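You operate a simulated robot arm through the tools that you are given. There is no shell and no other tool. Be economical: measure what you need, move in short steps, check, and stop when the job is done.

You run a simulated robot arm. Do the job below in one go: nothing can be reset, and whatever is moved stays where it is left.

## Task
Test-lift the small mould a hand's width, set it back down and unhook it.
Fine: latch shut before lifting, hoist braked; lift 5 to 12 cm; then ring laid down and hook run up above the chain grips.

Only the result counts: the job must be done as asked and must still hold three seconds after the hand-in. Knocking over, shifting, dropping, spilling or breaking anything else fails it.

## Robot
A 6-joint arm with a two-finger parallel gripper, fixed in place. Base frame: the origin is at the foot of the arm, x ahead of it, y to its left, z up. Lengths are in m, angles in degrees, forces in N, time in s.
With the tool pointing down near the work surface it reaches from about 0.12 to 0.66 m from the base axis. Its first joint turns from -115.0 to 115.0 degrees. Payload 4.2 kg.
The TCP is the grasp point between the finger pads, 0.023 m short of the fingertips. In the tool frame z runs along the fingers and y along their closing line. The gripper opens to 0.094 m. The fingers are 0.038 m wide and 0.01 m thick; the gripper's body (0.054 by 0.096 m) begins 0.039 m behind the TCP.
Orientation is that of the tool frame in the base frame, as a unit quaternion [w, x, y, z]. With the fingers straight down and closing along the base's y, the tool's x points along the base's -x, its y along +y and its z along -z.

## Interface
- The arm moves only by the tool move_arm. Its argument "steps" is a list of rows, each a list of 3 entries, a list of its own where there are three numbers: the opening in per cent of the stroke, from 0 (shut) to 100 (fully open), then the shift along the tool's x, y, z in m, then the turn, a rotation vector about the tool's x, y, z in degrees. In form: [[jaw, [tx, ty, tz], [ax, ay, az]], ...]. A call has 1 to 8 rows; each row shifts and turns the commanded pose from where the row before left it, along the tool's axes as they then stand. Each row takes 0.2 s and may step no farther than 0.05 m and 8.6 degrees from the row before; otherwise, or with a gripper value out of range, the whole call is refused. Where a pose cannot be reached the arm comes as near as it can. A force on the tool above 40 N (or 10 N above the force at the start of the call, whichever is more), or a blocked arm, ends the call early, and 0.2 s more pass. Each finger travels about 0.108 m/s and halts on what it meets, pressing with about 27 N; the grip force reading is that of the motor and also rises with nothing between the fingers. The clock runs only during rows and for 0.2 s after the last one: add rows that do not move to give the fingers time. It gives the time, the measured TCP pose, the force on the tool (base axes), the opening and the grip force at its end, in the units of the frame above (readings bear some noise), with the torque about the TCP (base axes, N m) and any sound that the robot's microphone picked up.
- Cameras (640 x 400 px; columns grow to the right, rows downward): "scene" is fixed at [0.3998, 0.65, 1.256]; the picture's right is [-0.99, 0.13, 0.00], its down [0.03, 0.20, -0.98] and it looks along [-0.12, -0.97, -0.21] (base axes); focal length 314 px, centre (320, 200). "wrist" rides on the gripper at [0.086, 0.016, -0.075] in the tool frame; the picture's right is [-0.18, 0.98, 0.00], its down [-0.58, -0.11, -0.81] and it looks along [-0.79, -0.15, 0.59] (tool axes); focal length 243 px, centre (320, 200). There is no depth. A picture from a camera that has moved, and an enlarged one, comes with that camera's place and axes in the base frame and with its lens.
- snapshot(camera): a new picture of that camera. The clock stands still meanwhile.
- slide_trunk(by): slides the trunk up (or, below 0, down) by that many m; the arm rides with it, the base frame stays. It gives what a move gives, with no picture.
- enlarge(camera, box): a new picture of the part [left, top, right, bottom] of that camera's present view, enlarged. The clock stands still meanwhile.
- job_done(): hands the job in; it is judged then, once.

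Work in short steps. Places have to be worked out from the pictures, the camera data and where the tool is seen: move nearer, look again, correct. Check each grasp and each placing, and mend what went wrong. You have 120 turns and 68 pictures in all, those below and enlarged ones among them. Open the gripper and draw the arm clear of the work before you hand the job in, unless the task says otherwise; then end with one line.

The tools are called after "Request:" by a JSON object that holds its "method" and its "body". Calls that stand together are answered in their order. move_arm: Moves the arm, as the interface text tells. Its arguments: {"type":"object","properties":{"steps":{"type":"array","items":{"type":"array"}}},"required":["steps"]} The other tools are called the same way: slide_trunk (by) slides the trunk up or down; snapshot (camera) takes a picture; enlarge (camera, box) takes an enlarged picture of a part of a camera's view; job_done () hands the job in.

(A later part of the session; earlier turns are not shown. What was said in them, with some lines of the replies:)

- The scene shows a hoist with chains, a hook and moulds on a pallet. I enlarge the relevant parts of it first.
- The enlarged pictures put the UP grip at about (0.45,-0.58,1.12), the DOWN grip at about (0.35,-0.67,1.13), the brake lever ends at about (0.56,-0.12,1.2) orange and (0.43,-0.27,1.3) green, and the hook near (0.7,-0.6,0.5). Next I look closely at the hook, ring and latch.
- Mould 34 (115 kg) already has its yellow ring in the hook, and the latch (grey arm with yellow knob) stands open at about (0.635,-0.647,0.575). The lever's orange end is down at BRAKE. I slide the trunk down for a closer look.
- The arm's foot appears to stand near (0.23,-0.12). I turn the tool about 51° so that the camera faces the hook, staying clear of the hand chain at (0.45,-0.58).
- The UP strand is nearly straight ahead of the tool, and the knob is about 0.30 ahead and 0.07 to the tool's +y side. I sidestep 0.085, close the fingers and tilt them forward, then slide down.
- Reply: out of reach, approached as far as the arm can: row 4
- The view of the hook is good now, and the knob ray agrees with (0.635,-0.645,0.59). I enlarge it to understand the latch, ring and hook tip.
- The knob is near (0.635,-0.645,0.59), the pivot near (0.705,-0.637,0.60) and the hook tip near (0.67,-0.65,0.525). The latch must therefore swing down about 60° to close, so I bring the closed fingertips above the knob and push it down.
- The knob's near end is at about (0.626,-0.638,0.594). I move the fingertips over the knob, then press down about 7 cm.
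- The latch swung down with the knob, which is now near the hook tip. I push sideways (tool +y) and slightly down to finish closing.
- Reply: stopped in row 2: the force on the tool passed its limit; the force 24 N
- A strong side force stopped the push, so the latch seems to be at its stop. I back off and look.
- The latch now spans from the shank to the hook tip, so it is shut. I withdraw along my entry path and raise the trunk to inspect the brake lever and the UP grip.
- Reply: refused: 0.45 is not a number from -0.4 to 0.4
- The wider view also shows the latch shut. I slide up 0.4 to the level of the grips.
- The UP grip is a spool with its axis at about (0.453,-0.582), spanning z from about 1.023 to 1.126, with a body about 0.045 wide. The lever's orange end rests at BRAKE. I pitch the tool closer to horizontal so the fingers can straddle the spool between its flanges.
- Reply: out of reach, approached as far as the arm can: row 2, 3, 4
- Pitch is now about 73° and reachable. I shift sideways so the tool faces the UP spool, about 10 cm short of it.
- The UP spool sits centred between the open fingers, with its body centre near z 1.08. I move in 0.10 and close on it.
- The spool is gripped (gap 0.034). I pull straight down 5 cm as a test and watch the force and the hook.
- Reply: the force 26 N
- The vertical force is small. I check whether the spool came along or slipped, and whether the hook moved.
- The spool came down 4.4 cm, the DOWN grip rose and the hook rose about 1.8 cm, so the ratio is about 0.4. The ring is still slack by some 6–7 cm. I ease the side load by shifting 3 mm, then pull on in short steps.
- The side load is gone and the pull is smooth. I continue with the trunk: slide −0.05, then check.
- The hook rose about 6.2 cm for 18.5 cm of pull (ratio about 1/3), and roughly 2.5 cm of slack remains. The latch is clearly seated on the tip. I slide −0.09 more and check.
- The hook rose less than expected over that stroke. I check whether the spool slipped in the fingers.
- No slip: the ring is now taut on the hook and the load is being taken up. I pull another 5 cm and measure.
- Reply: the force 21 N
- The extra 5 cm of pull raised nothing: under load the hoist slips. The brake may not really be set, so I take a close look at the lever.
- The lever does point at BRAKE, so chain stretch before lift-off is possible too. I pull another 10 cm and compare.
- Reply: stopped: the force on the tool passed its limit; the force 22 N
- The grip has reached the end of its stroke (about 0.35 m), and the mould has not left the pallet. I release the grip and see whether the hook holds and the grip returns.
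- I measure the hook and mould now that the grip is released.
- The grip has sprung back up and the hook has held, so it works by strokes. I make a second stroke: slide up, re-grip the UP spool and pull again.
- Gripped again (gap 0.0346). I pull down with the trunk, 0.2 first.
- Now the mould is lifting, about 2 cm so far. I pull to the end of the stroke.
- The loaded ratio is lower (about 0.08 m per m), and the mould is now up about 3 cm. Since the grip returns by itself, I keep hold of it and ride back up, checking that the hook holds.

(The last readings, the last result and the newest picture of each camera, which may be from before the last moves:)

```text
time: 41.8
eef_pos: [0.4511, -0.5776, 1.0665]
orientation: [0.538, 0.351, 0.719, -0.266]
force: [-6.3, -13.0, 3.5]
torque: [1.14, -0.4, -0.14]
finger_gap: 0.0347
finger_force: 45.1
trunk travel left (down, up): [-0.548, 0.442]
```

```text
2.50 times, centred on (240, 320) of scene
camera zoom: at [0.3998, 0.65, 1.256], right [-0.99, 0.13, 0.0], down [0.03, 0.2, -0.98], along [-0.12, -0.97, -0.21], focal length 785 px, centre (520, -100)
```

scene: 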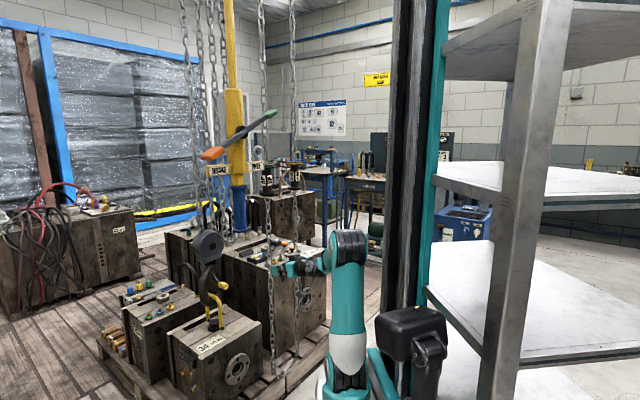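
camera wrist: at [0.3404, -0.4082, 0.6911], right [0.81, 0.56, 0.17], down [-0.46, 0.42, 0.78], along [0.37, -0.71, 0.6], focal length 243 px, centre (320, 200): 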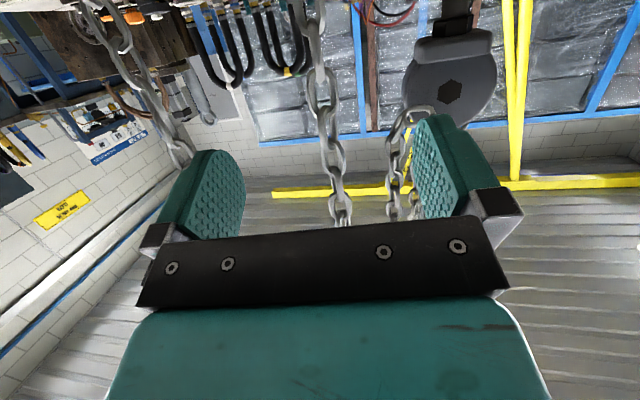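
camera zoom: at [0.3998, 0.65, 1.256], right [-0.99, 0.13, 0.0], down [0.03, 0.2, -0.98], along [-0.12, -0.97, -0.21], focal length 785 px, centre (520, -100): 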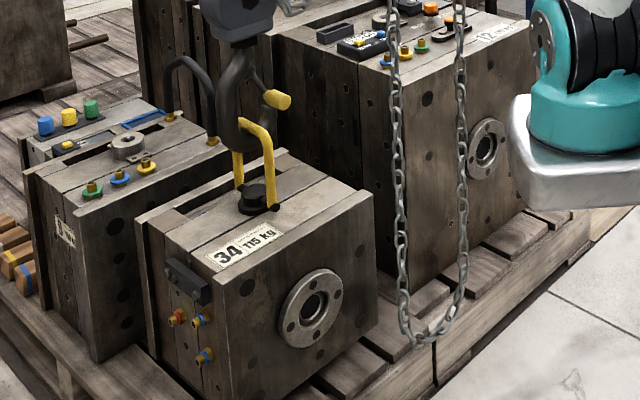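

The load held while the grip rode back. I make the next stroke and return.

Request:
{"method": "slide_trunk", "body": {"by": -0.33}}

Request:
{"method": "slide_trunk", "body": {"by": 0.33}}

Request:
{"method": "slide_trunk", "body": {"by": -0.2}}

Request:
{"method": "enlarge", "body": {"camera": "scene", "box": [160, 240, 320, 400]}}

```text
time: 45.1
eef_pos: [0.4517, -0.5773, 0.736]
orientation: [0.538, 0.35, 0.719, -0.265]
force: [-5.4, -18.7, 5.8]
torque: [-0.5, -1.48, -0.41]
finger_gap: 0.0343
finger_force: 45.2
trunk travel left (down, up): [-0.218, 0.772]
```

```text
time: 48.3
eef_pos: [0.4513, -0.5764, 1.0652]
orientation: [0.538, 0.35, 0.719, -0.265]
force: [-10.0, -9.0, 2.5]
torque: [1.24, -0.33, -0.16]
finger_gap: 0.0346
finger_force: 44.6
trunk travel left (down, up): [-0.548, 0.442]
```

```text
time: 50.5
eef_pos: [0.4501, -0.5771, 0.8673]
orientation: [0.538, 0.351, 0.719, -0.266]
force: [-8.8, -12.6, 4.6]
torque: [-0.56, -1.53, -0.47]
finger_gap: 0.0345
finger_force: 44.9
trunk travel left (down, up): [-0.348, 0.642]
```

```text
2.50 times, centred on (240, 320) of scene
camera zoom: at [0.3998, 0.65, 1.256], right [-0.99, 0.13, 0.0], down [0.03, 0.2, -0.98], along [-0.12, -0.97, -0.21], focal length 785 px, centre (520, -100)
```

zoom: 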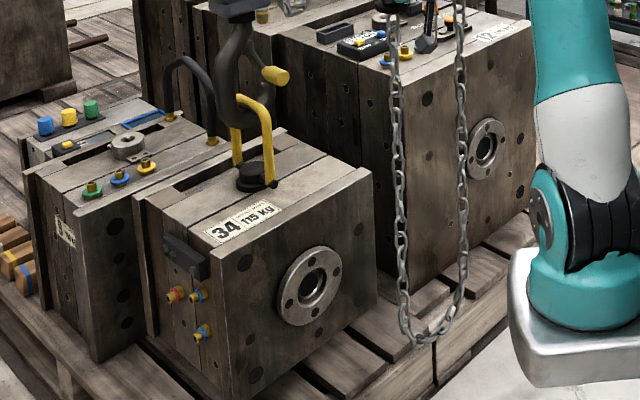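

The lift is now about 7 cm by three independent measures (6–8). I add 0.1 m of pull for about 8 cm and then hold.

Request:
{"method": "slide_trunk", "body": {"by": -0.1}}

Request:
{"method": "enlarge", "body": {"camera": "scene", "box": [160, 240, 320, 400]}}

```text
time: 51.8
eef_pos: [0.4506, -0.5775, 0.766]
orientation: [0.538, 0.351, 0.719, -0.266]
force: [-10.2, -13.5, 5.6]
torque: [0.26, -0.94, -0.27]
finger_gap: 0.0345
finger_force: 45.2
trunk travel left (down, up): [-0.248, 0.742]
```

```text
2.50 times, centred on (240, 320) of scene
camera zoom: at [0.3998, 0.65, 1.256], right [-0.99, 0.13, 0.0], down [0.03, 0.2, -0.98], along [-0.12, -0.97, -0.21], focal length 785 px, centre (520, -100)
```

zoom: 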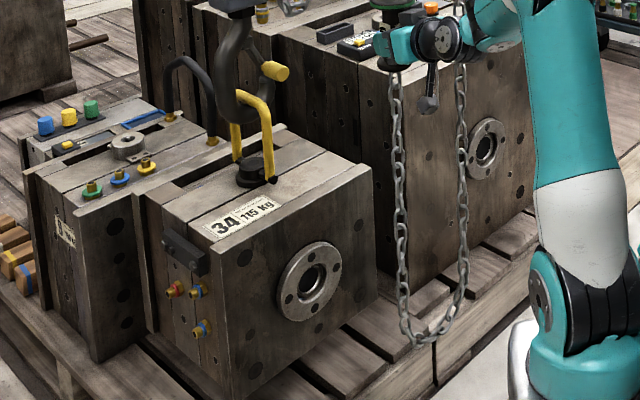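

The mould hangs about 8 cm up with the load held. I ride the grip back up, release it, retreat, and shift over to face the DOWN spool.

Request:
{"method": "slide_trunk", "body": {"by": 0.3}}

Request:
{"method": "move_arm", "body": {"steps": [[60, [0, 0, 0], [0, 0, 0]], [100, [0, 0, 0], [0, 0, 0]], [100, [0.001, 0, -0.037], [0, 0, 0]], [100, [0.001, 0, -0.037], [0, 0, 0]], [100, [0.002, 0, -0.034], [0, 0, 0]], [100, [0, -0.046, 0], [0, 0, 0]], [100, [0, -0.046, 0], [0, 0, 0]], [100, [0, -0.045, 0], [0, 0, 0]]]}}

Request:
{"method": "snapshot", "body": {"camera": "wrist"}}

```text
time: 54.8
eef_pos: [0.4501, -0.5769, 1.0658]
orientation: [0.538, 0.351, 0.72, -0.265]
force: [-11.7, -7.9, 2.6]
torque: [0.71, -0.66, -0.32]
finger_gap: 0.0346
finger_force: 44.7
trunk travel left (down, up): [-0.548, 0.442]
```

```text
time: 56.6
eef_pos: [0.2785, -0.5776, 1.0927]
orientation: [0.539, 0.349, 0.719, -0.265]
force: [-0.1, -0.5, -0.3]
torque: [0.0, 0.02, -0.04]
finger_gap: 0.0939
finger_force: 0.0
trunk travel left (down, up): [-0.548, 0.442]
```

```text
21 pictures are left
camera wrist: at [0.2315, -0.4933, 1.0299], right [0.81, 0.56, 0.17], down [-0.46, 0.42, 0.78], along [0.37, -0.71, 0.6], focal length 243 px, centre (320, 200)
```

wrist: 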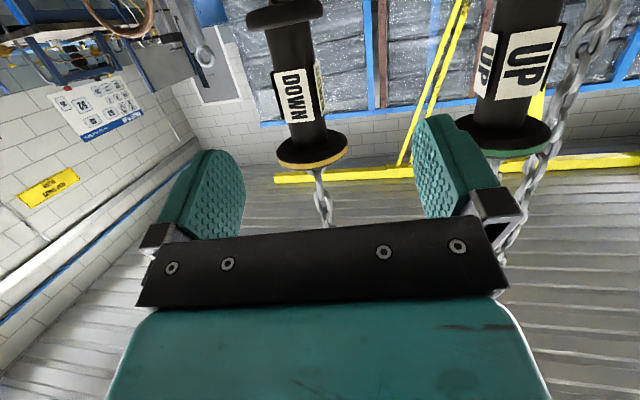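

The DOWN spool is at about (0.345,-0.695), so I shift 1.8 cm in −y, advance 0.13 and grip.

Request:
{"method": "move_arm", "body": {"steps": [[100, [0, -0.018, 0], [0, 0, 0]], [100, [-0.002, 0, 0.035], [0, 0, 0]], [100, [-0.003, 0, 0.035], [0, 0, 0]], [100, [-0.003, 0, 0.035], [0, 0, 0]], [100, [-0.002, 0, 0.025], [0, 0, 0]], [50, [0, 0, 0], [0, 0, 0]], [20, [0, 0, 0], [0, 0, 0]], [20, [0, 0, 0], [0, 0, 0]]]}}

Request:
{"method": "snapshot", "body": {"camera": "wrist"}}

```text
time: 58.4
eef_pos: [0.3391, -0.692, 1.0684]
orientation: [0.538, 0.352, 0.718, -0.267]
force: [-17.8, -28.9, 2.4]
torque: [0.44, -1.07, -0.3]
finger_gap: 0.0344
finger_force: 44.5
trunk travel left (down, up): [-0.548, 0.442]
```

```text
20 pictures are left
camera wrist: at [0.2938, -0.6076, 1.004], right [0.81, 0.56, 0.17], down [-0.46, 0.42, 0.78], along [0.36, -0.71, 0.6], focal length 243 px, centre (320, 200)
```

wrist: 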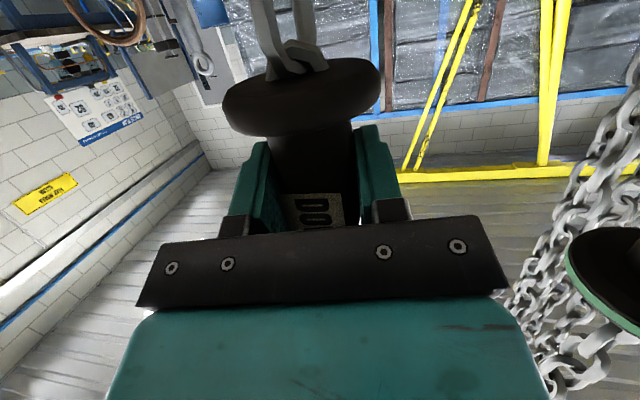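

The DOWN spool is held, with a side load of about −32 N. I ease 4 mm in −y and make the first lowering stroke.

Request:
{"method": "move_arm", "body": {"steps": [[20, [0, -0.004, 0], [0, 0, 0]], [20, [0, 0, 0], [0, 0, 0]]]}}

Request:
{"method": "slide_trunk", "body": {"by": -0.32}}

Request:
{"method": "enlarge", "body": {"camera": "scene", "box": [160, 240, 320, 400]}}

```text
time: 59.0
eef_pos: [0.3392, -0.6918, 1.0675]
orientation: [0.539, 0.349, 0.719, -0.265]
force: [-12.9, -12.0, 2.6]
torque: [-0.43, -1.07, -0.57]
finger_gap: 0.0347
finger_force: 44.9
trunk travel left (down, up): [-0.548, 0.442]
```

```text
time: 62.2
eef_pos: [0.3391, -0.693, 0.7477]
orientation: [0.538, 0.35, 0.719, -0.266]
force: [-4.3, -12.5, 6.2]
torque: [-0.08, -1.21, -0.21]
finger_gap: 0.0345
finger_force: 45.0
trunk travel left (down, up): [-0.228, 0.762]
```

```text
2.50 times, centred on (240, 320) of scene
camera zoom: at [0.3998, 0.65, 1.256], right [-0.99, 0.13, 0.0], down [0.03, 0.2, -0.98], along [-0.12, -0.97, -0.21], focal length 785 px, centre (520, -100)
```

zoom: 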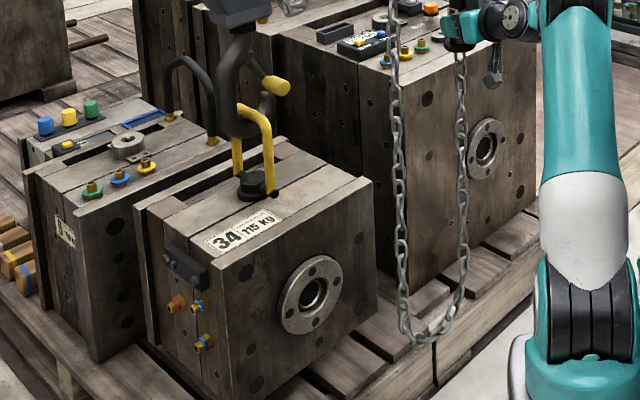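

Lowering works at the same rate. I make two more strokes and then check.

Request:
{"method": "slide_trunk", "body": {"by": 0.32}}

Request:
{"method": "slide_trunk", "body": {"by": -0.32}}

Request:
{"method": "slide_trunk", "body": {"by": 0.32}}

Request:
{"method": "slide_trunk", "body": {"by": -0.32}}

Request:
{"method": "enlarge", "body": {"camera": "scene", "box": [160, 240, 320, 400]}}

```text
time: 65.3
eef_pos: [0.3394, -0.6928, 1.0665]
orientation: [0.538, 0.351, 0.719, -0.265]
force: [-4.4, -6.3, 3.7]
torque: [1.12, -0.36, -0.05]
finger_gap: 0.0345
finger_force: 45.0
trunk travel left (down, up): [-0.548, 0.442]
```

```text
time: 68.5
eef_pos: [0.3387, -0.6918, 0.7479]
orientation: [0.539, 0.35, 0.719, -0.265]
force: [-4.8, -8.1, 6.1]
torque: [-0.65, -1.55, -0.35]
finger_gap: 0.0343
finger_force: 45.4
trunk travel left (down, up): [-0.228, 0.762]
```

```text
time: 71.7
eef_pos: [0.3404, -0.6923, 1.0672]
orientation: [0.538, 0.35, 0.719, -0.265]
force: [-5.8, -4.0, 3.7]
torque: [1.36, -0.24, -0.08]
finger_gap: 0.0345
finger_force: 45.2
trunk travel left (down, up): [-0.548, 0.442]
```

```text
time: 74.9
eef_pos: [0.3401, -0.6925, 0.7475]
orientation: [0.538, 0.35, 0.719, -0.266]
force: [-6.0, -7.4, 6.0]
torque: [-0.66, -1.57, -0.34]
finger_gap: 0.0343
finger_force: 44.9
trunk travel left (down, up): [-0.228, 0.762]
```

```text
2.50 times, centred on (240, 320) of scene
camera zoom: at [0.3998, 0.65, 1.256], right [-0.99, 0.13, 0.0], down [0.03, 0.2, -0.98], along [-0.12, -0.97, -0.21], focal length 785 px, centre (520, -100)
```

zoom: 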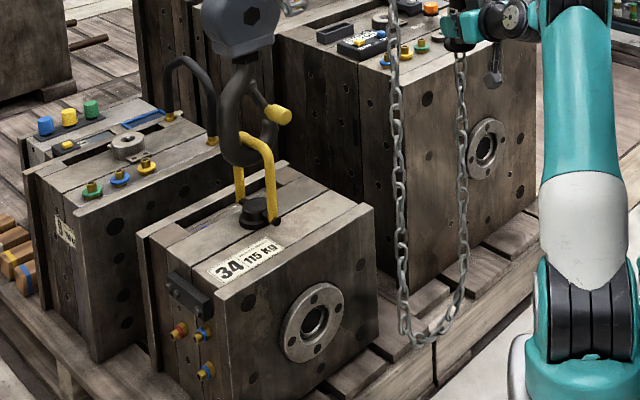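

The mould is back on the pallet, matching the reading at the end of stroke 1. Now I slacken the hook: ride up and pull a further 0.26.

Request:
{"method": "slide_trunk", "body": {"by": 0.32}}

Request:
{"method": "slide_trunk", "body": {"by": -0.3}}

Request:
{"method": "enlarge", "body": {"camera": "scene", "box": [180, 240, 300, 340]}}

```text
time: 78.0
eef_pos: [0.3406, -0.6918, 1.067]
orientation: [0.538, 0.351, 0.719, -0.265]
force: [-5.8, -3.7, 3.5]
torque: [1.31, -0.19, -0.04]
finger_gap: 0.0346
finger_force: 45.0
trunk travel left (down, up): [-0.548, 0.442]
```

```text
time: 81.0
eef_pos: [0.34, -0.6915, 0.7678]
orientation: [0.538, 0.35, 0.719, -0.265]
force: [-4.6, -9.2, 6.0]
torque: [-0.6, -1.55, -0.34]
finger_gap: 0.0341
finger_force: 45.1
trunk travel left (down, up): [-0.248, 0.742]
```

```text
4.00 times, centred on (240, 290) of scene
camera zoom: at [0.3998, 0.65, 1.256], right [-0.99, 0.13, 0.0], down [0.03, 0.2, -0.98], along [-0.12, -0.97, -0.21], focal length 1256 px, centre (640, -160)
```

zoom: 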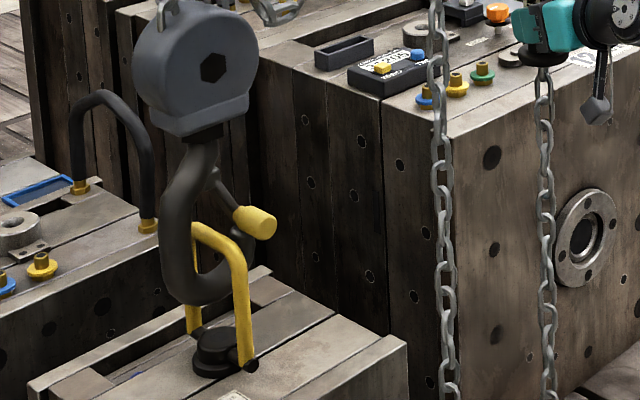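

The hook came down about 4 cm, with about 3 cm to go to reach its original slack. One more short pull of 0.09 does it, then I release and retreat.

Request:
{"method": "slide_trunk", "body": {"by": 0.3}}

Request:
{"method": "slide_trunk", "body": {"by": -0.09}}

Request:
{"method": "slide_trunk", "body": {"by": 0.09}}

Request:
{"method": "move_arm", "body": {"steps": [[60, [0, 0, 0], [0, 0, 0]], [100, [0, 0, 0], [0, 0, 0]], [100, [0.002, 0, -0.035], [0, 0, 0]], [100, [0.003, 0, -0.035], [0, 0, 0]], [100, [0.003, 0, -0.035], [0, 0, 0]], [100, [0.002, 0, -0.025], [0, 0, 0]]]}}

```text
time: 84.0
eef_pos: [0.3378, -0.6921, 1.0674]
orientation: [0.538, 0.35, 0.72, -0.265]
force: [-5.1, -4.9, 3.2]
torque: [1.3, -0.26, -0.06]
finger_gap: 0.0344
finger_force: 45.0
trunk travel left (down, up): [-0.548, 0.442]
```

```text
time: 85.3
eef_pos: [0.3394, -0.6913, 0.9773]
orientation: [0.539, 0.35, 0.719, -0.265]
force: [-5.8, -4.3, 3.7]
torque: [1.01, -0.47, -0.09]
finger_gap: 0.0347
finger_force: 44.9
trunk travel left (down, up): [-0.458, 0.532]
```

```text
time: 86.5
eef_pos: [0.3384, -0.6924, 1.0664]
orientation: [0.538, 0.35, 0.72, -0.265]
force: [-5.2, -5.4, 3.8]
torque: [1.46, -0.24, -0.1]
finger_gap: 0.0346
finger_force: 45.7
trunk travel left (down, up): [-0.548, 0.442]
```

```text
time: 87.9
eef_pos: [0.2611, -0.591, 1.0937]
orientation: [0.538, 0.35, 0.72, -0.265]
force: [0.5, -0.6, 0.6]
torque: [-0.04, -0.01, -0.02]
finger_gap: 0.0941
finger_force: 0.1
trunk travel left (down, up): [-0.548, 0.442]
```

Released and clear. I move back to the hook side (tool +y 0.235), pitch back to 40°, close the fingers and slide down.

Request:
{"method": "move_arm", "body": {"steps": [[100, [0, 0.047, -0.004], [0, 0, 0]], [50, [0, 0.047, -0.004], [0, 0, 0]], [0, [0, 0.047, 0], [0, 0, 0]], [0, [0, 0.047, 0], [0, 0, 0]], [0, [0, 0.047, 0], [0, 8, 0]], [0, [0, 0, 0], [0, 8, 0]], [0, [0, 0, 0], [0, 8, 0]], [0, [0, 0, 0], [0, 8, 0]]]}}

Request:
{"method": "slide_trunk", "body": {"by": -0.4}}

Request:
{"method": "slide_trunk", "body": {"by": -0.12}}

Request:
{"method": "snapshot", "body": {"camera": "wrist"}}

```text
time: 89.7
eef_pos: [0.4414, -0.441, 1.0947]
orientation: [0.317, 0.411, 0.84, -0.159]
force: [-0.9, -0.1, 0.7]
torque: [0.02, 0.01, 0.01]
finger_gap: 0.0
finger_force: 27.4
trunk travel left (down, up): [-0.548, 0.442]
```

```text
time: 93.6
eef_pos: [0.4416, -0.4419, 0.6958]
orientation: [0.319, 0.41, 0.839, -0.159]
force: [-0.3, -0.7, 0.0]
torque: [0.02, 0.01, -0.03]
finger_gap: 0.0
finger_force: 26.7
trunk travel left (down, up): [-0.148, 0.842]
```

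```text
time: 95.1
eef_pos: [0.4424, -0.4417, 0.5743]
orientation: [0.32, 0.41, 0.839, -0.159]
force: [0.3, 0.2, -0.4]
torque: [-0.02, 0.0, 0.01]
finger_gap: 0.0002
finger_force: 26.7
trunk travel left (down, up): [-0.028, 0.962]
```

```text
16 pictures are left
camera wrist: at [0.3844, -0.3419, 0.572], right [0.86, 0.5, 0.12], down [-0.15, 0.02, 0.99], along [0.49, -0.87, 0.09], focal length 243 px, centre (320, 200)
```

wrist: 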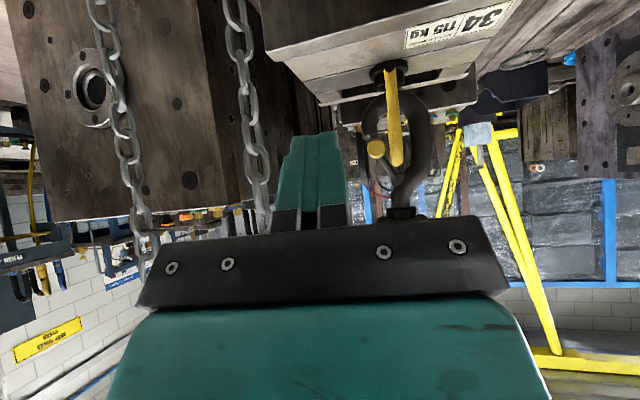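

The arm is down beside the work. I enlarge the knob, ring and tip from here.

Request:
{"method": "enlarge", "body": {"camera": "wrist", "box": [340, 60, 450, 220]}}

Request:
{"method": "enlarge", "body": {"camera": "scene", "box": [180, 250, 280, 330]}}

```text
2.50 times, centred on (395, 140) of wrist
camera zoom: at [0.3844, -0.3419, 0.572], right [0.86, 0.5, 0.12], down [-0.15, 0.02, 0.99], along [0.49, -0.87, 0.09], focal length 606 px, centre (132, 350)
```

zoom: 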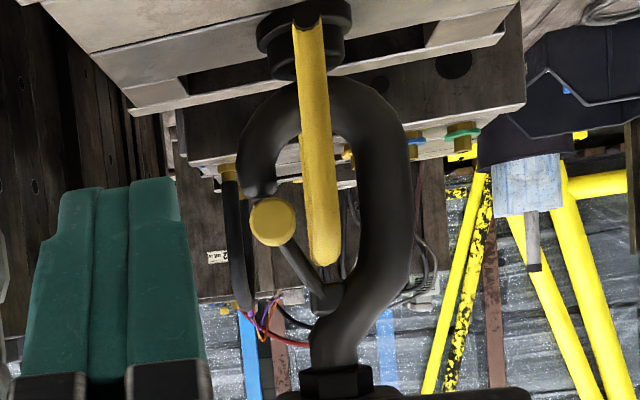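

```text
5.00 times, centred on (230, 290) of scene
camera zoom: at [0.3998, 0.65, 1.256], right [-0.99, 0.13, 0.0], down [0.03, 0.2, -0.98], along [-0.12, -0.97, -0.21], focal length 1570 px, centre (770, -250)
```

zoom: 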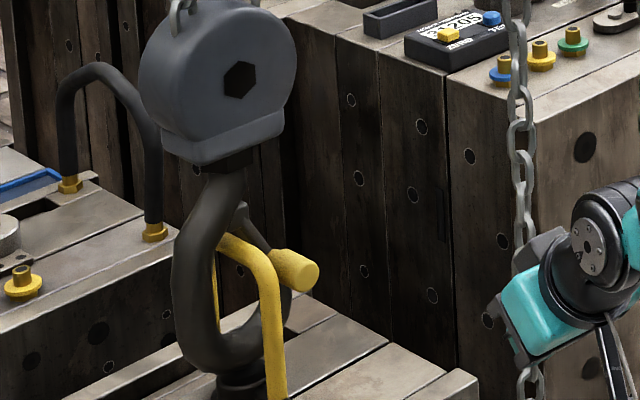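

The latch is seen clearly closed on the tip, with the ring leg just to its right. I pitch to about 57° and bring the closed fingertips to a spot just short of and below the knob (near end at about (0.654,-0.626,0.533)).

Request:
{"method": "move_arm", "body": {"steps": [[0, [0, 0, 0], [0, -7.5, 0]], [0, [0, 0, 0], [0, -7.5, 0]], [0, [-0.0105, 0.0072, 0.0335], [0, 0, 0]], [0, [-0.0105, 0.0072, 0.0335], [0, 0, 0]], [0, [-0.0105, 0.0072, 0.0335], [0, 0, 0]], [0, [-0.0105, 0.0072, 0.0335], [0, 0, 0]], [0, [-0.0105, 0.0072, 0.0335], [0, 0, 0]], [0, [-0.0105, 0.0072, 0.0335], [0, 0, 0]]]}}

Request:
{"method": "snapshot", "body": {"camera": "wrist"}}

```text
time: 96.9
eef_pos: [0.6006, -0.574, 0.5167]
orientation: [0.425, 0.386, 0.791, -0.211]
force: [0.0, 0.3, -0.1]
torque: [0.01, -0.01, 0.0]
finger_gap: 0.0
finger_force: 27.4
trunk travel left (down, up): [-0.028, 0.962]
```

```text
13 pictures are left
camera wrist: at [0.5448, -0.479, 0.4849], right [0.84, 0.52, 0.15], down [-0.3, 0.22, 0.93], along [0.45, -0.82, 0.34], focal length 243 px, centre (320, 200)
```

wrist: 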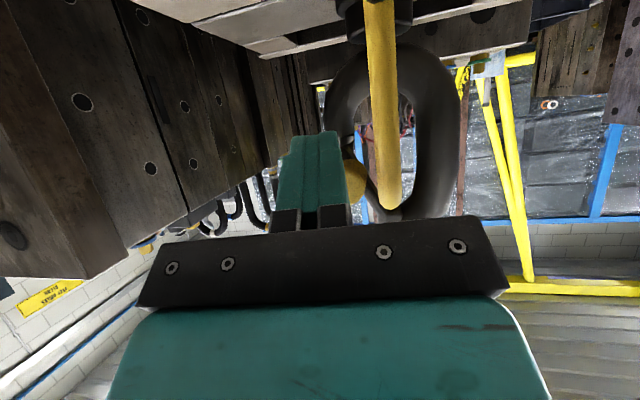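

The knob is straight ahead, 0.9 cm right of the finger centre and above the tips. I slip the tips under it and lift up and to the left along the latch's arc.

Request:
{"method": "move_arm", "body": {"steps": [[0, [-0.008, 0.0025, 0.0252], [0, 0, 0]], [0, [-0.008, 0.0025, 0.0252], [0, 0, 0]], [0, [-0.0168, 0, -0.011], [0, 0, 0]], [0, [-0.0168, -0.004, -0.011], [0, 0, 0]], [0, [-0.0168, -0.008, -0.011], [0, 0, 0]], [0, [-0.0168, -0.009, -0.011], [0, 0, 0]], [0, [-0.012, -0.009, -0.008], [0, 0, 0]]]}}

Request:
{"method": "snapshot", "body": {"camera": "wrist"}}

```text
time: 98.3
eef_pos: [0.6241, -0.6172, 0.5664]
orientation: [0.416, 0.383, 0.8, -0.201]
force: [1.7, 2.6, -4.1]
torque: [0.08, 0.06, 0.02]
finger_gap: 0.0001
finger_force: 27.5
trunk travel left (down, up): [-0.028, 0.962]
stopped in row 7: the force on the tool passed its limit (the readings are from after the stop); the commanded pose is now the measured one
```

```text
12 pictures are left
camera wrist: at [0.5671, -0.5214, 0.5378], right [0.83, 0.53, 0.15], down [-0.29, 0.19, 0.94], along [0.47, -0.83, 0.31], focal length 243 px, centre (320, 200)
```

wrist: 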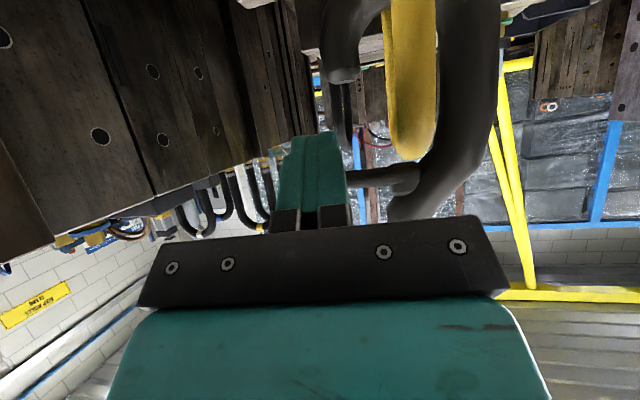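

The latch is open and stopped near horizontal, with the hook tip free. I back out, pass in front of the ring leg, and place the fingers just right of the leg at mid-height.

Request:
{"method": "move_arm", "body": {"steps": [[0, [0.0101, 0, 0.0066], [0, 0, 0]], [0, [0.0164, 0, -0.0252], [0, 0, 0]], [0, [0.0164, 0, -0.0252], [0, 0, 0]], [0, [0.009, 0.04, 0.006], [0, 0, 0]], [0, [0.009, 0.04, 0.006], [0, 0, 0]], [0, [-0.0169, 0, 0.026], [0, 0, 0]], [0, [-0.0169, 0, 0.026], [0, 0, 0]]]}}

Request:
{"method": "snapshot", "body": {"camera": "wrist"}}

```text
time: 99.9
eef_pos: [0.6863, -0.5671, 0.534]
orientation: [0.416, 0.384, 0.799, -0.201]
force: [0.3, 0.3, 0.8]
torque: [0.04, 0.02, -0.03]
finger_gap: 0.0
finger_force: 27.1
trunk travel left (down, up): [-0.028, 0.962]
```

```text
11 pictures are left
camera wrist: at [0.6305, -0.4723, 0.5053], right [0.83, 0.53, 0.15], down [-0.29, 0.19, 0.94], along [0.47, -0.82, 0.31], focal length 243 px, centre (320, 200)
```

wrist: 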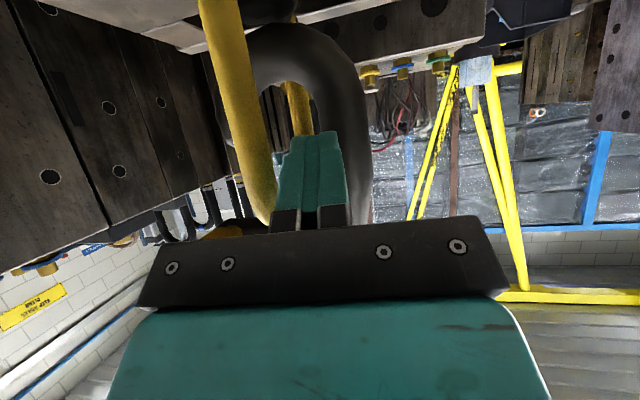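

The fingers are just right of the near ring leg and the latch has stayed open. I sweep the ring left over the tip.

Request:
{"method": "move_arm", "body": {"steps": [[0, [0, -0.025, 0], [0, 0, 0]], [0, [0, -0.025, 0], [0, 0, 0]], [0, [0.0042, -0.025, 0.0028], [0, 0, 0]], [0, [0.0084, -0.025, 0.0055], [0, 0, 0]], [0, [0.0084, -0.025, 0.0055], [0, 0, 0]]]}}

Request:
{"method": "snapshot", "body": {"camera": "wrist"}}

```text
time: 101.1
eef_pos: [0.587, -0.6483, 0.509]
orientation: [0.416, 0.384, 0.799, -0.202]
force: [-1.1, 0.6, -0.3]
torque: [-0.01, -0.03, 0.03]
finger_gap: 0.0001
finger_force: 27.3
trunk travel left (down, up): [-0.028, 0.962]
```

```text
10 pictures are left
camera wrist: at [0.5317, -0.551, 0.4801], right [0.83, 0.53, 0.15], down [-0.29, 0.19, 0.94], along [0.47, -0.83, 0.31], focal length 243 px, centre (320, 200)
```

wrist: 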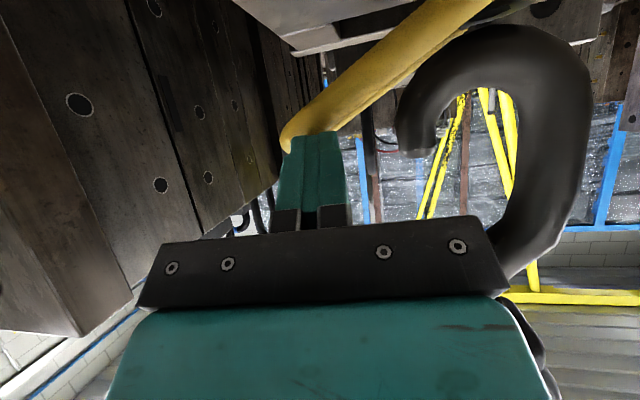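

The ring is out of the hook, leaning about 50° to the left. I steepen the pitch for camera clearance and press the ring down flat.

Request:
{"method": "move_arm", "body": {"steps": [[0, [0, 0, 0], [0, 7.5, 0]], [0, [0, 0, 0], [0, 7.5, 0]], [0, [0.0113, -0.004, 0.0126], [0, 0, 0]], [0, [0.0113, -0.004, 0.0126], [0, 0, 0]], [0, [0.005, 0, 0.006], [0, 0, 0]]]}}

Request:
{"method": "enlarge", "body": {"camera": "scene", "box": [160, 250, 300, 350]}}

```text
time: 102.3
eef_pos: [0.5815, -0.6476, 0.4755]
orientation: [0.314, 0.406, 0.845, -0.153]
force: [-2.6, 3.6, 6.8]
torque: [-0.08, 0.0, -0.02]
finger_gap: 0.0
finger_force: 27.1
trunk travel left (down, up): [-0.028, 0.962]
stopped in row 5: the force on the tool passed its limit (the readings are from after the stop); the commanded pose is now the measured one
```

```text
4.00 times, centred on (230, 300) of scene
camera zoom: at [0.3998, 0.65, 1.256], right [-0.99, 0.13, 0.0], down [0.03, 0.2, -0.98], along [-0.12, -0.97, -0.21], focal length 1256 px, centre (680, -200)
```

zoom: 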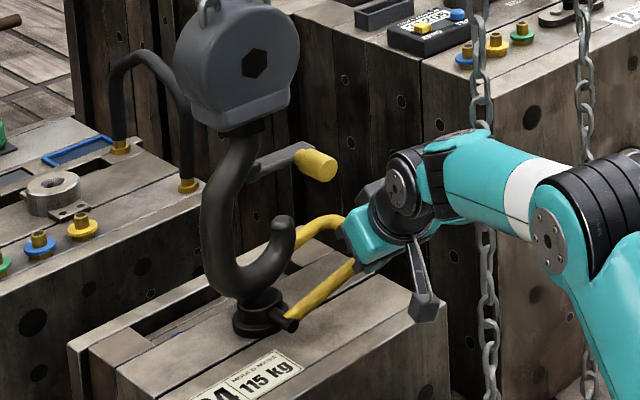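

The press was stopped by force, so the ring seems to be at rest. I lift off, back away and look at it.

Request:
{"method": "move_arm", "body": {"steps": [[0, [-0.02, 0, -0.0223], [0, 0, 0]], [0, [0.02, 0, -0.033], [0, 0, 0]], [0, [0.025, 0, -0.033], [0, 0, 0]], [0, [0.025, 0.01, -0.033], [0, 0, 0]]]}}

Request:
{"method": "enlarge", "body": {"camera": "scene", "box": [160, 250, 300, 350]}}

```text
time: 103.3
eef_pos: [0.5176, -0.5512, 0.535]
orientation: [0.313, 0.406, 0.845, -0.153]
force: [1.1, 0.0, -0.8]
torque: [0.03, -0.02, 0.02]
finger_gap: 0.0
finger_force: 27.8
trunk travel left (down, up): [-0.028, 0.962]
```

```text
4.00 times, centred on (230, 300) of scene
camera zoom: at [0.3998, 0.65, 1.256], right [-0.99, 0.13, 0.0], down [0.03, 0.2, -0.98], along [-0.12, -0.97, -0.21], focal length 1256 px, centre (680, -200)
```

zoom: 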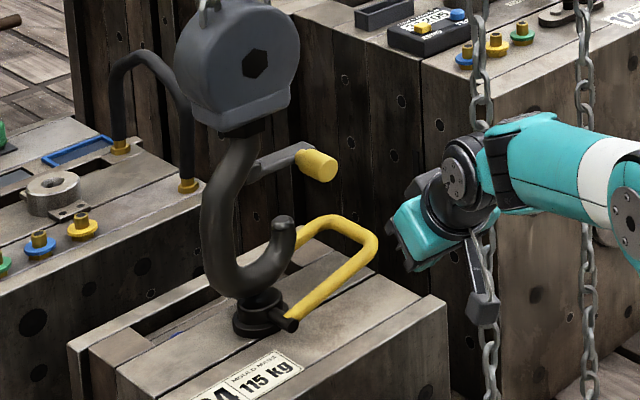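

The ring lies down beside the hook at its stop, and the hook and tip are clear of it. I retract and slide back up to the grips.

Request:
{"method": "move_arm", "body": {"steps": [[0, [0.027, 0, -0.023], [0, 0, 0]], [0, [0.027, 0, -0.023], [0, 0, 0]], [0, [0.027, 0, -0.023], [0, 0, 0]], [0, [0.022, 0, -0.018], [0, 0, 0]]]}}

Request:
{"method": "slide_trunk", "body": {"by": 0.4}}

Request:
{"method": "slide_trunk", "body": {"by": 0.14}}

Request:
{"method": "move_arm", "body": {"steps": [[100, [0, 0, 0], [0, -8.3, 0]], [100, [0, 0, 0], [0, -8.3, 0]], [100, [0, 0, 0], [0, -8.3, 0]], [100, [0, 0, 0], [0, -8.3, 0]], [100, [0, 0, 0], [0, 0, 0]]]}}

```text
time: 104.3
eef_pos: [0.4306, -0.4446, 0.5323]
orientation: [0.314, 0.406, 0.845, -0.153]
force: [0.7, -0.2, -0.1]
torque: [0.01, -0.02, -0.03]
finger_gap: 0.0
finger_force: 27.5
trunk travel left (down, up): [-0.028, 0.962]
```

```text
time: 108.1
eef_pos: [0.4312, -0.4446, 0.9315]
orientation: [0.313, 0.406, 0.845, -0.153]
force: [0.6, 0.0, 0.0]
torque: [0.02, 0.01, -0.03]
finger_gap: 0.0
finger_force: 27.3
trunk travel left (down, up): [-0.428, 0.562]
```

```text
time: 109.8
eef_pos: [0.4311, -0.4454, 1.072]
orientation: [0.314, 0.405, 0.845, -0.153]
force: [-0.1, 0.6, -0.7]
torque: [0.02, -0.02, 0.04]
finger_gap: 0.0
finger_force: 26.4
trunk travel left (down, up): [-0.568, 0.422]
```

```text
time: 111.0
eef_pos: [0.4312, -0.4456, 1.0721]
orientation: [0.542, 0.345, 0.72, -0.262]
force: [-0.8, 0.0, 0.1]
torque: [0.0, -0.03, 0.02]
finger_gap: 0.0941
finger_force: 0.1
trunk travel left (down, up): [-0.568, 0.422]
```

Orientation and place are right. I shift to the pre-grasp point, advance and grip the UP spool.

Request:
{"method": "move_arm", "body": {"steps": [[100, [-0.011, -0.032, 0.002], [0, 0, 0]], [100, [-0.011, -0.032, 0.0025], [0, 0, 0]], [100, [-0.001, 0, 0.037], [0, 0, 0]], [100, [-0.001, 0, 0.037], [0, 0, 0]], [100, [-0.002, 0, 0.034], [0, 0, 0]], [50, [0, 0, 0], [0, 0, 0]], [20, [0, 0, 0], [0, 0, 0]], [20, [0, 0, 0], [0, 0, 0]]]}}

```text
time: 112.8
eef_pos: [0.4503, -0.5777, 1.0649]
orientation: [0.542, 0.346, 0.719, -0.263]
force: [-5.9, -16.0, 0.3]
torque: [0.49, -0.59, -0.49]
finger_gap: 0.0345
finger_force: 44.8
trunk travel left (down, up): [-0.568, 0.422]
```

Gripped (0.0345). I make the first up-stroke, then check that the hook rises free of the ring.

Request:
{"method": "slide_trunk", "body": {"by": -0.32}}

Request:
{"method": "enlarge", "body": {"camera": "scene", "box": [160, 200, 320, 340]}}

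```text
time: 116.0
eef_pos: [0.4507, -0.5775, 0.7468]
orientation: [0.541, 0.346, 0.72, -0.264]
force: [-14.9, -35.4, 6.6]
torque: [0.08, -1.01, -0.22]
finger_gap: 0.0345
finger_force: 44.9
trunk travel left (down, up): [-0.248, 0.742]
```

```text
2.86 times, centred on (240, 270) of scene
camera zoom: at [0.3998, 0.65, 1.256], right [-0.99, 0.13, 0.0], down [0.03, 0.2, -0.98], along [-0.12, -0.97, -0.21], focal length 897 px, centre (549, 0)
```

zoom: 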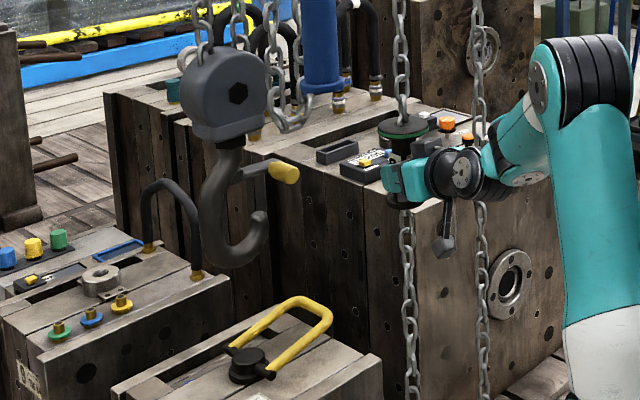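

The hook rises free and the ring stays down. I relieve the side load and make more strokes.

Request:
{"method": "move_arm", "body": {"steps": [[20, [0, -0.004, 0], [0, 0, 0]], [20, [0, 0, 0], [0, 0, 0]]]}}

Request:
{"method": "slide_trunk", "body": {"by": 0.32}}

Request:
{"method": "slide_trunk", "body": {"by": -0.32}}

Request:
{"method": "slide_trunk", "body": {"by": 0.32}}

Request:
{"method": "slide_trunk", "body": {"by": -0.32}}

Request:
{"method": "snapshot", "body": {"camera": "scene"}}

```text
time: 116.6
eef_pos: [0.4511, -0.5776, 0.7456]
orientation: [0.542, 0.343, 0.721, -0.26]
force: [3.2, -12.3, 7.4]
torque: [-0.8, -0.73, -0.39]
finger_gap: 0.0344
finger_force: 45.2
trunk travel left (down, up): [-0.248, 0.742]
```

```text
time: 119.7
eef_pos: [0.4516, -0.5779, 1.0654]
orientation: [0.542, 0.345, 0.72, -0.261]
force: [18.7, 12.8, 1.0]
torque: [1.24, -0.13, -0.15]
finger_gap: 0.0344
finger_force: 45.1
trunk travel left (down, up): [-0.568, 0.422]
```

```text
time: 122.9
eef_pos: [0.4489, -0.5775, 0.7471]
orientation: [0.543, 0.344, 0.72, -0.26]
force: [21.3, 14.9, 6.0]
torque: [-0.34, -0.93, -0.23]
finger_gap: 0.0348
finger_force: 45.3
trunk travel left (down, up): [-0.248, 0.742]
```

```text
time: 126.1
eef_pos: [0.4517, -0.577, 1.0647]
orientation: [0.542, 0.344, 0.721, -0.26]
force: [18.6, 13.5, 1.0]
torque: [0.52, -0.65, -0.24]
finger_gap: 0.0345
finger_force: 44.7
trunk travel left (down, up): [-0.568, 0.422]
```

```text
time: 129.2
eef_pos: [0.4513, -0.5778, 0.7461]
orientation: [0.543, 0.344, 0.721, -0.26]
force: [18.7, 18.8, 6.8]
torque: [-0.17, -0.76, -0.22]
finger_gap: 0.0346
finger_force: 44.8
trunk travel left (down, up): [-0.248, 0.742]
```

```text
6 pictures are left
```

scene: 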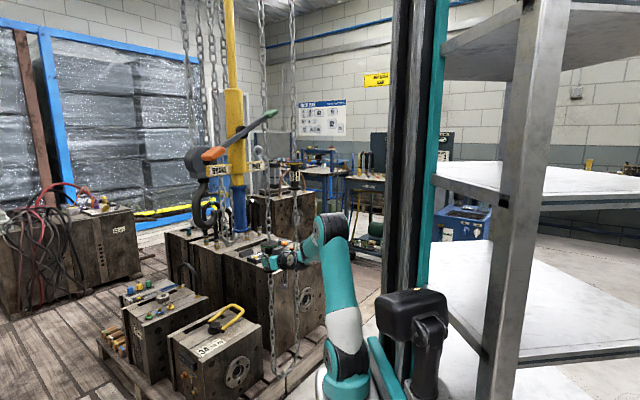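

The hook bottom is now at about z 0.87, rising 0.14 per stroke. Three more strokes will bring it to about 1.29, above the grips (top 1.135).

Request:
{"method": "slide_trunk", "body": {"by": 0.32}}

Request:
{"method": "slide_trunk", "body": {"by": -0.32}}

Request:
{"method": "slide_trunk", "body": {"by": 0.32}}

Request:
{"method": "slide_trunk", "body": {"by": -0.32}}

Request:
{"method": "snapshot", "body": {"camera": "scene"}}

```text
time: 132.4
eef_pos: [0.4507, -0.5777, 1.0652]
orientation: [0.542, 0.344, 0.721, -0.26]
force: [17.4, 13.5, 0.9]
torque: [0.52, -0.64, -0.21]
finger_gap: 0.0345
finger_force: 45.8
trunk travel left (down, up): [-0.568, 0.422]
```

```text
time: 135.6
eef_pos: [0.4513, -0.5774, 0.7467]
orientation: [0.544, 0.344, 0.72, -0.261]
force: [18.5, 19.7, 5.3]
torque: [-0.12, -0.79, -0.2]
finger_gap: 0.0345
finger_force: 45.4
trunk travel left (down, up): [-0.248, 0.742]
```

```text
time: 138.8
eef_pos: [0.451, -0.5766, 1.0661]
orientation: [0.542, 0.344, 0.721, -0.26]
force: [16.9, 14.1, 1.2]
torque: [0.54, -0.67, -0.25]
finger_gap: 0.0347
finger_force: 45.2
trunk travel left (down, up): [-0.568, 0.422]
```

```text
time: 141.9
eef_pos: [0.45, -0.5771, 0.7467]
orientation: [0.543, 0.344, 0.72, -0.26]
force: [18.6, 18.5, 6.2]
torque: [-0.18, -0.82, -0.24]
finger_gap: 0.0343
finger_force: 44.8
trunk travel left (down, up): [-0.248, 0.742]
```

```text
5 pictures are left
```

scene: 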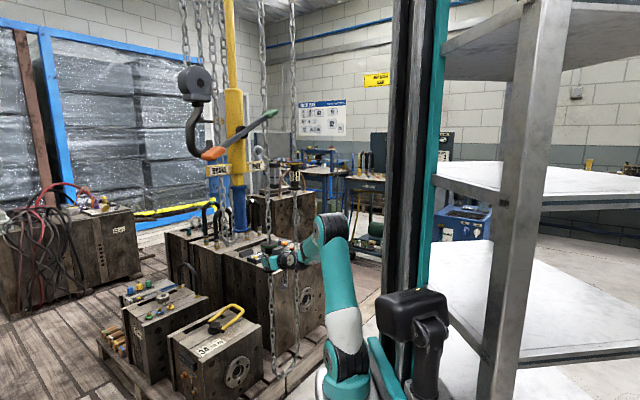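

The hook bottom is at about 1.155. I make one more stroke for margin, ride the grip up, release and retreat.

Request:
{"method": "slide_trunk", "body": {"by": 0.32}}

Request:
{"method": "slide_trunk", "body": {"by": -0.32}}

Request:
{"method": "slide_trunk", "body": {"by": 0.32}}

Request:
{"method": "move_arm", "body": {"steps": [[60, [0, 0, 0], [0, 0, 0]], [100, [0, 0, 0], [0, 0, 0]], [100, [0.001, 0, -0.037], [0, 0, 0]], [100, [0.001, 0, -0.037], [0, 0, 0]], [100, [0.002, 0, -0.034], [0, 0, 0]], [100, [0, 0, 0], [0, 0, 0]]]}}

Request:
{"method": "snapshot", "body": {"camera": "scene"}}

Request:
{"method": "enlarge", "body": {"camera": "scene", "box": [140, 240, 300, 400]}}

```text
time: 145.1
eef_pos: [0.4518, -0.5785, 1.0656]
orientation: [0.541, 0.344, 0.722, -0.26]
force: [17.3, 13.9, 0.0]
torque: [0.52, -0.6, -0.21]
finger_gap: 0.0345
finger_force: 45.3
trunk travel left (down, up): [-0.568, 0.422]
```

```text
time: 148.3
eef_pos: [0.4503, -0.5771, 0.7468]
orientation: [0.543, 0.343, 0.72, -0.26]
force: [19.2, 18.7, 6.5]
torque: [-0.15, -0.82, -0.22]
finger_gap: 0.0348
finger_force: 45.4
trunk travel left (down, up): [-0.248, 0.742]
```

```text
time: 151.4
eef_pos: [0.4496, -0.5766, 1.0665]
orientation: [0.542, 0.344, 0.721, -0.26]
force: [16.3, 14.6, 0.6]
torque: [0.45, -0.63, -0.26]
finger_gap: 0.0346
finger_force: 45.5
trunk travel left (down, up): [-0.568, 0.422]
```

```text
time: 152.8
eef_pos: [0.3844, -0.4968, 1.0907]
orientation: [0.542, 0.345, 0.72, -0.262]
force: [0.6, 0.5, 0.0]
torque: [0.03, 0.0, 0.0]
finger_gap: 0.0943
finger_force: 0.1
trunk travel left (down, up): [-0.568, 0.422]
```

```text
4 pictures are left
```

scene: 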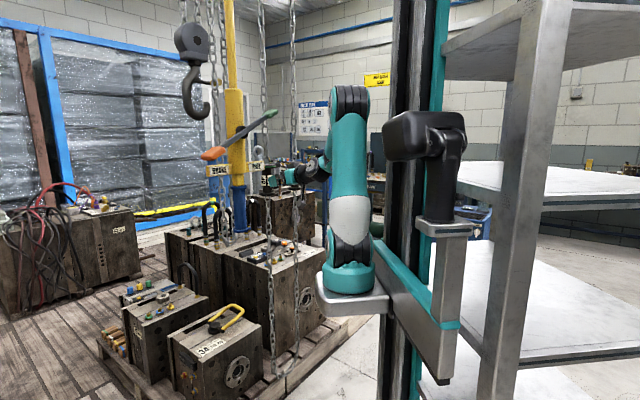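

```text
2.50 times, centred on (220, 320) of scene
camera zoom: at [0.3998, 0.65, 1.256], right [-0.99, 0.13, 0.0], down [0.03, 0.2, -0.98], along [-0.12, -0.97, -0.21], focal length 785 px, centre (570, -100)
```

zoom: 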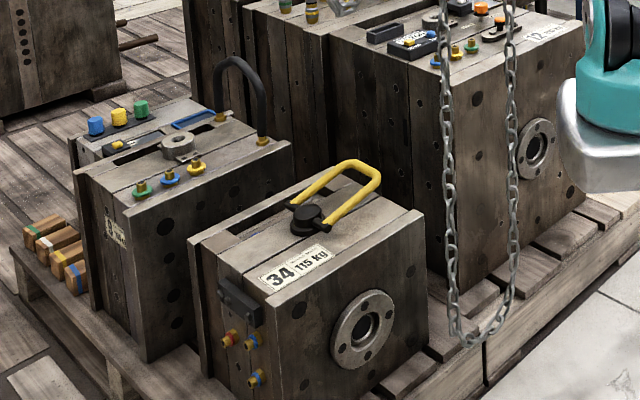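

Mould 34 is seated with its ring laid down, the hook hangs at about z 1.3 above the grips, and the lever is at BRAKE. I draw back a little more and hand in.

Request:
{"method": "move_arm", "body": {"steps": [[100, [0, 0.04, -0.01], [0, 0, 0]], [100, [0, 0.03, 0], [0, 0, 0]], [100, [0, 0, 0], [0, 0, 0]]]}}

Request:
{"method": "job_done", "body": {}}

```text
time: 153.6
eef_pos: [0.4333, -0.4458, 1.0932]
orientation: [0.542, 0.345, 0.72, -0.262]
force: [0.1, -0.1, -0.2]
torque: [0.02, 0.02, 0.01]
finger_gap: 0.094
finger_force: 0.1
trunk travel left (down, up): [-0.568, 0.422]
```

```text
The job is handed in.
```

I shut the latch, lifted mould 34 about 8 cm by camera estimate, set it back down and unhooked it. The ring is laid down, the hook is at about z 1.3 m (grip tops about 1.135 m), and the brake lever, which I never touched, still points at BRAKE.
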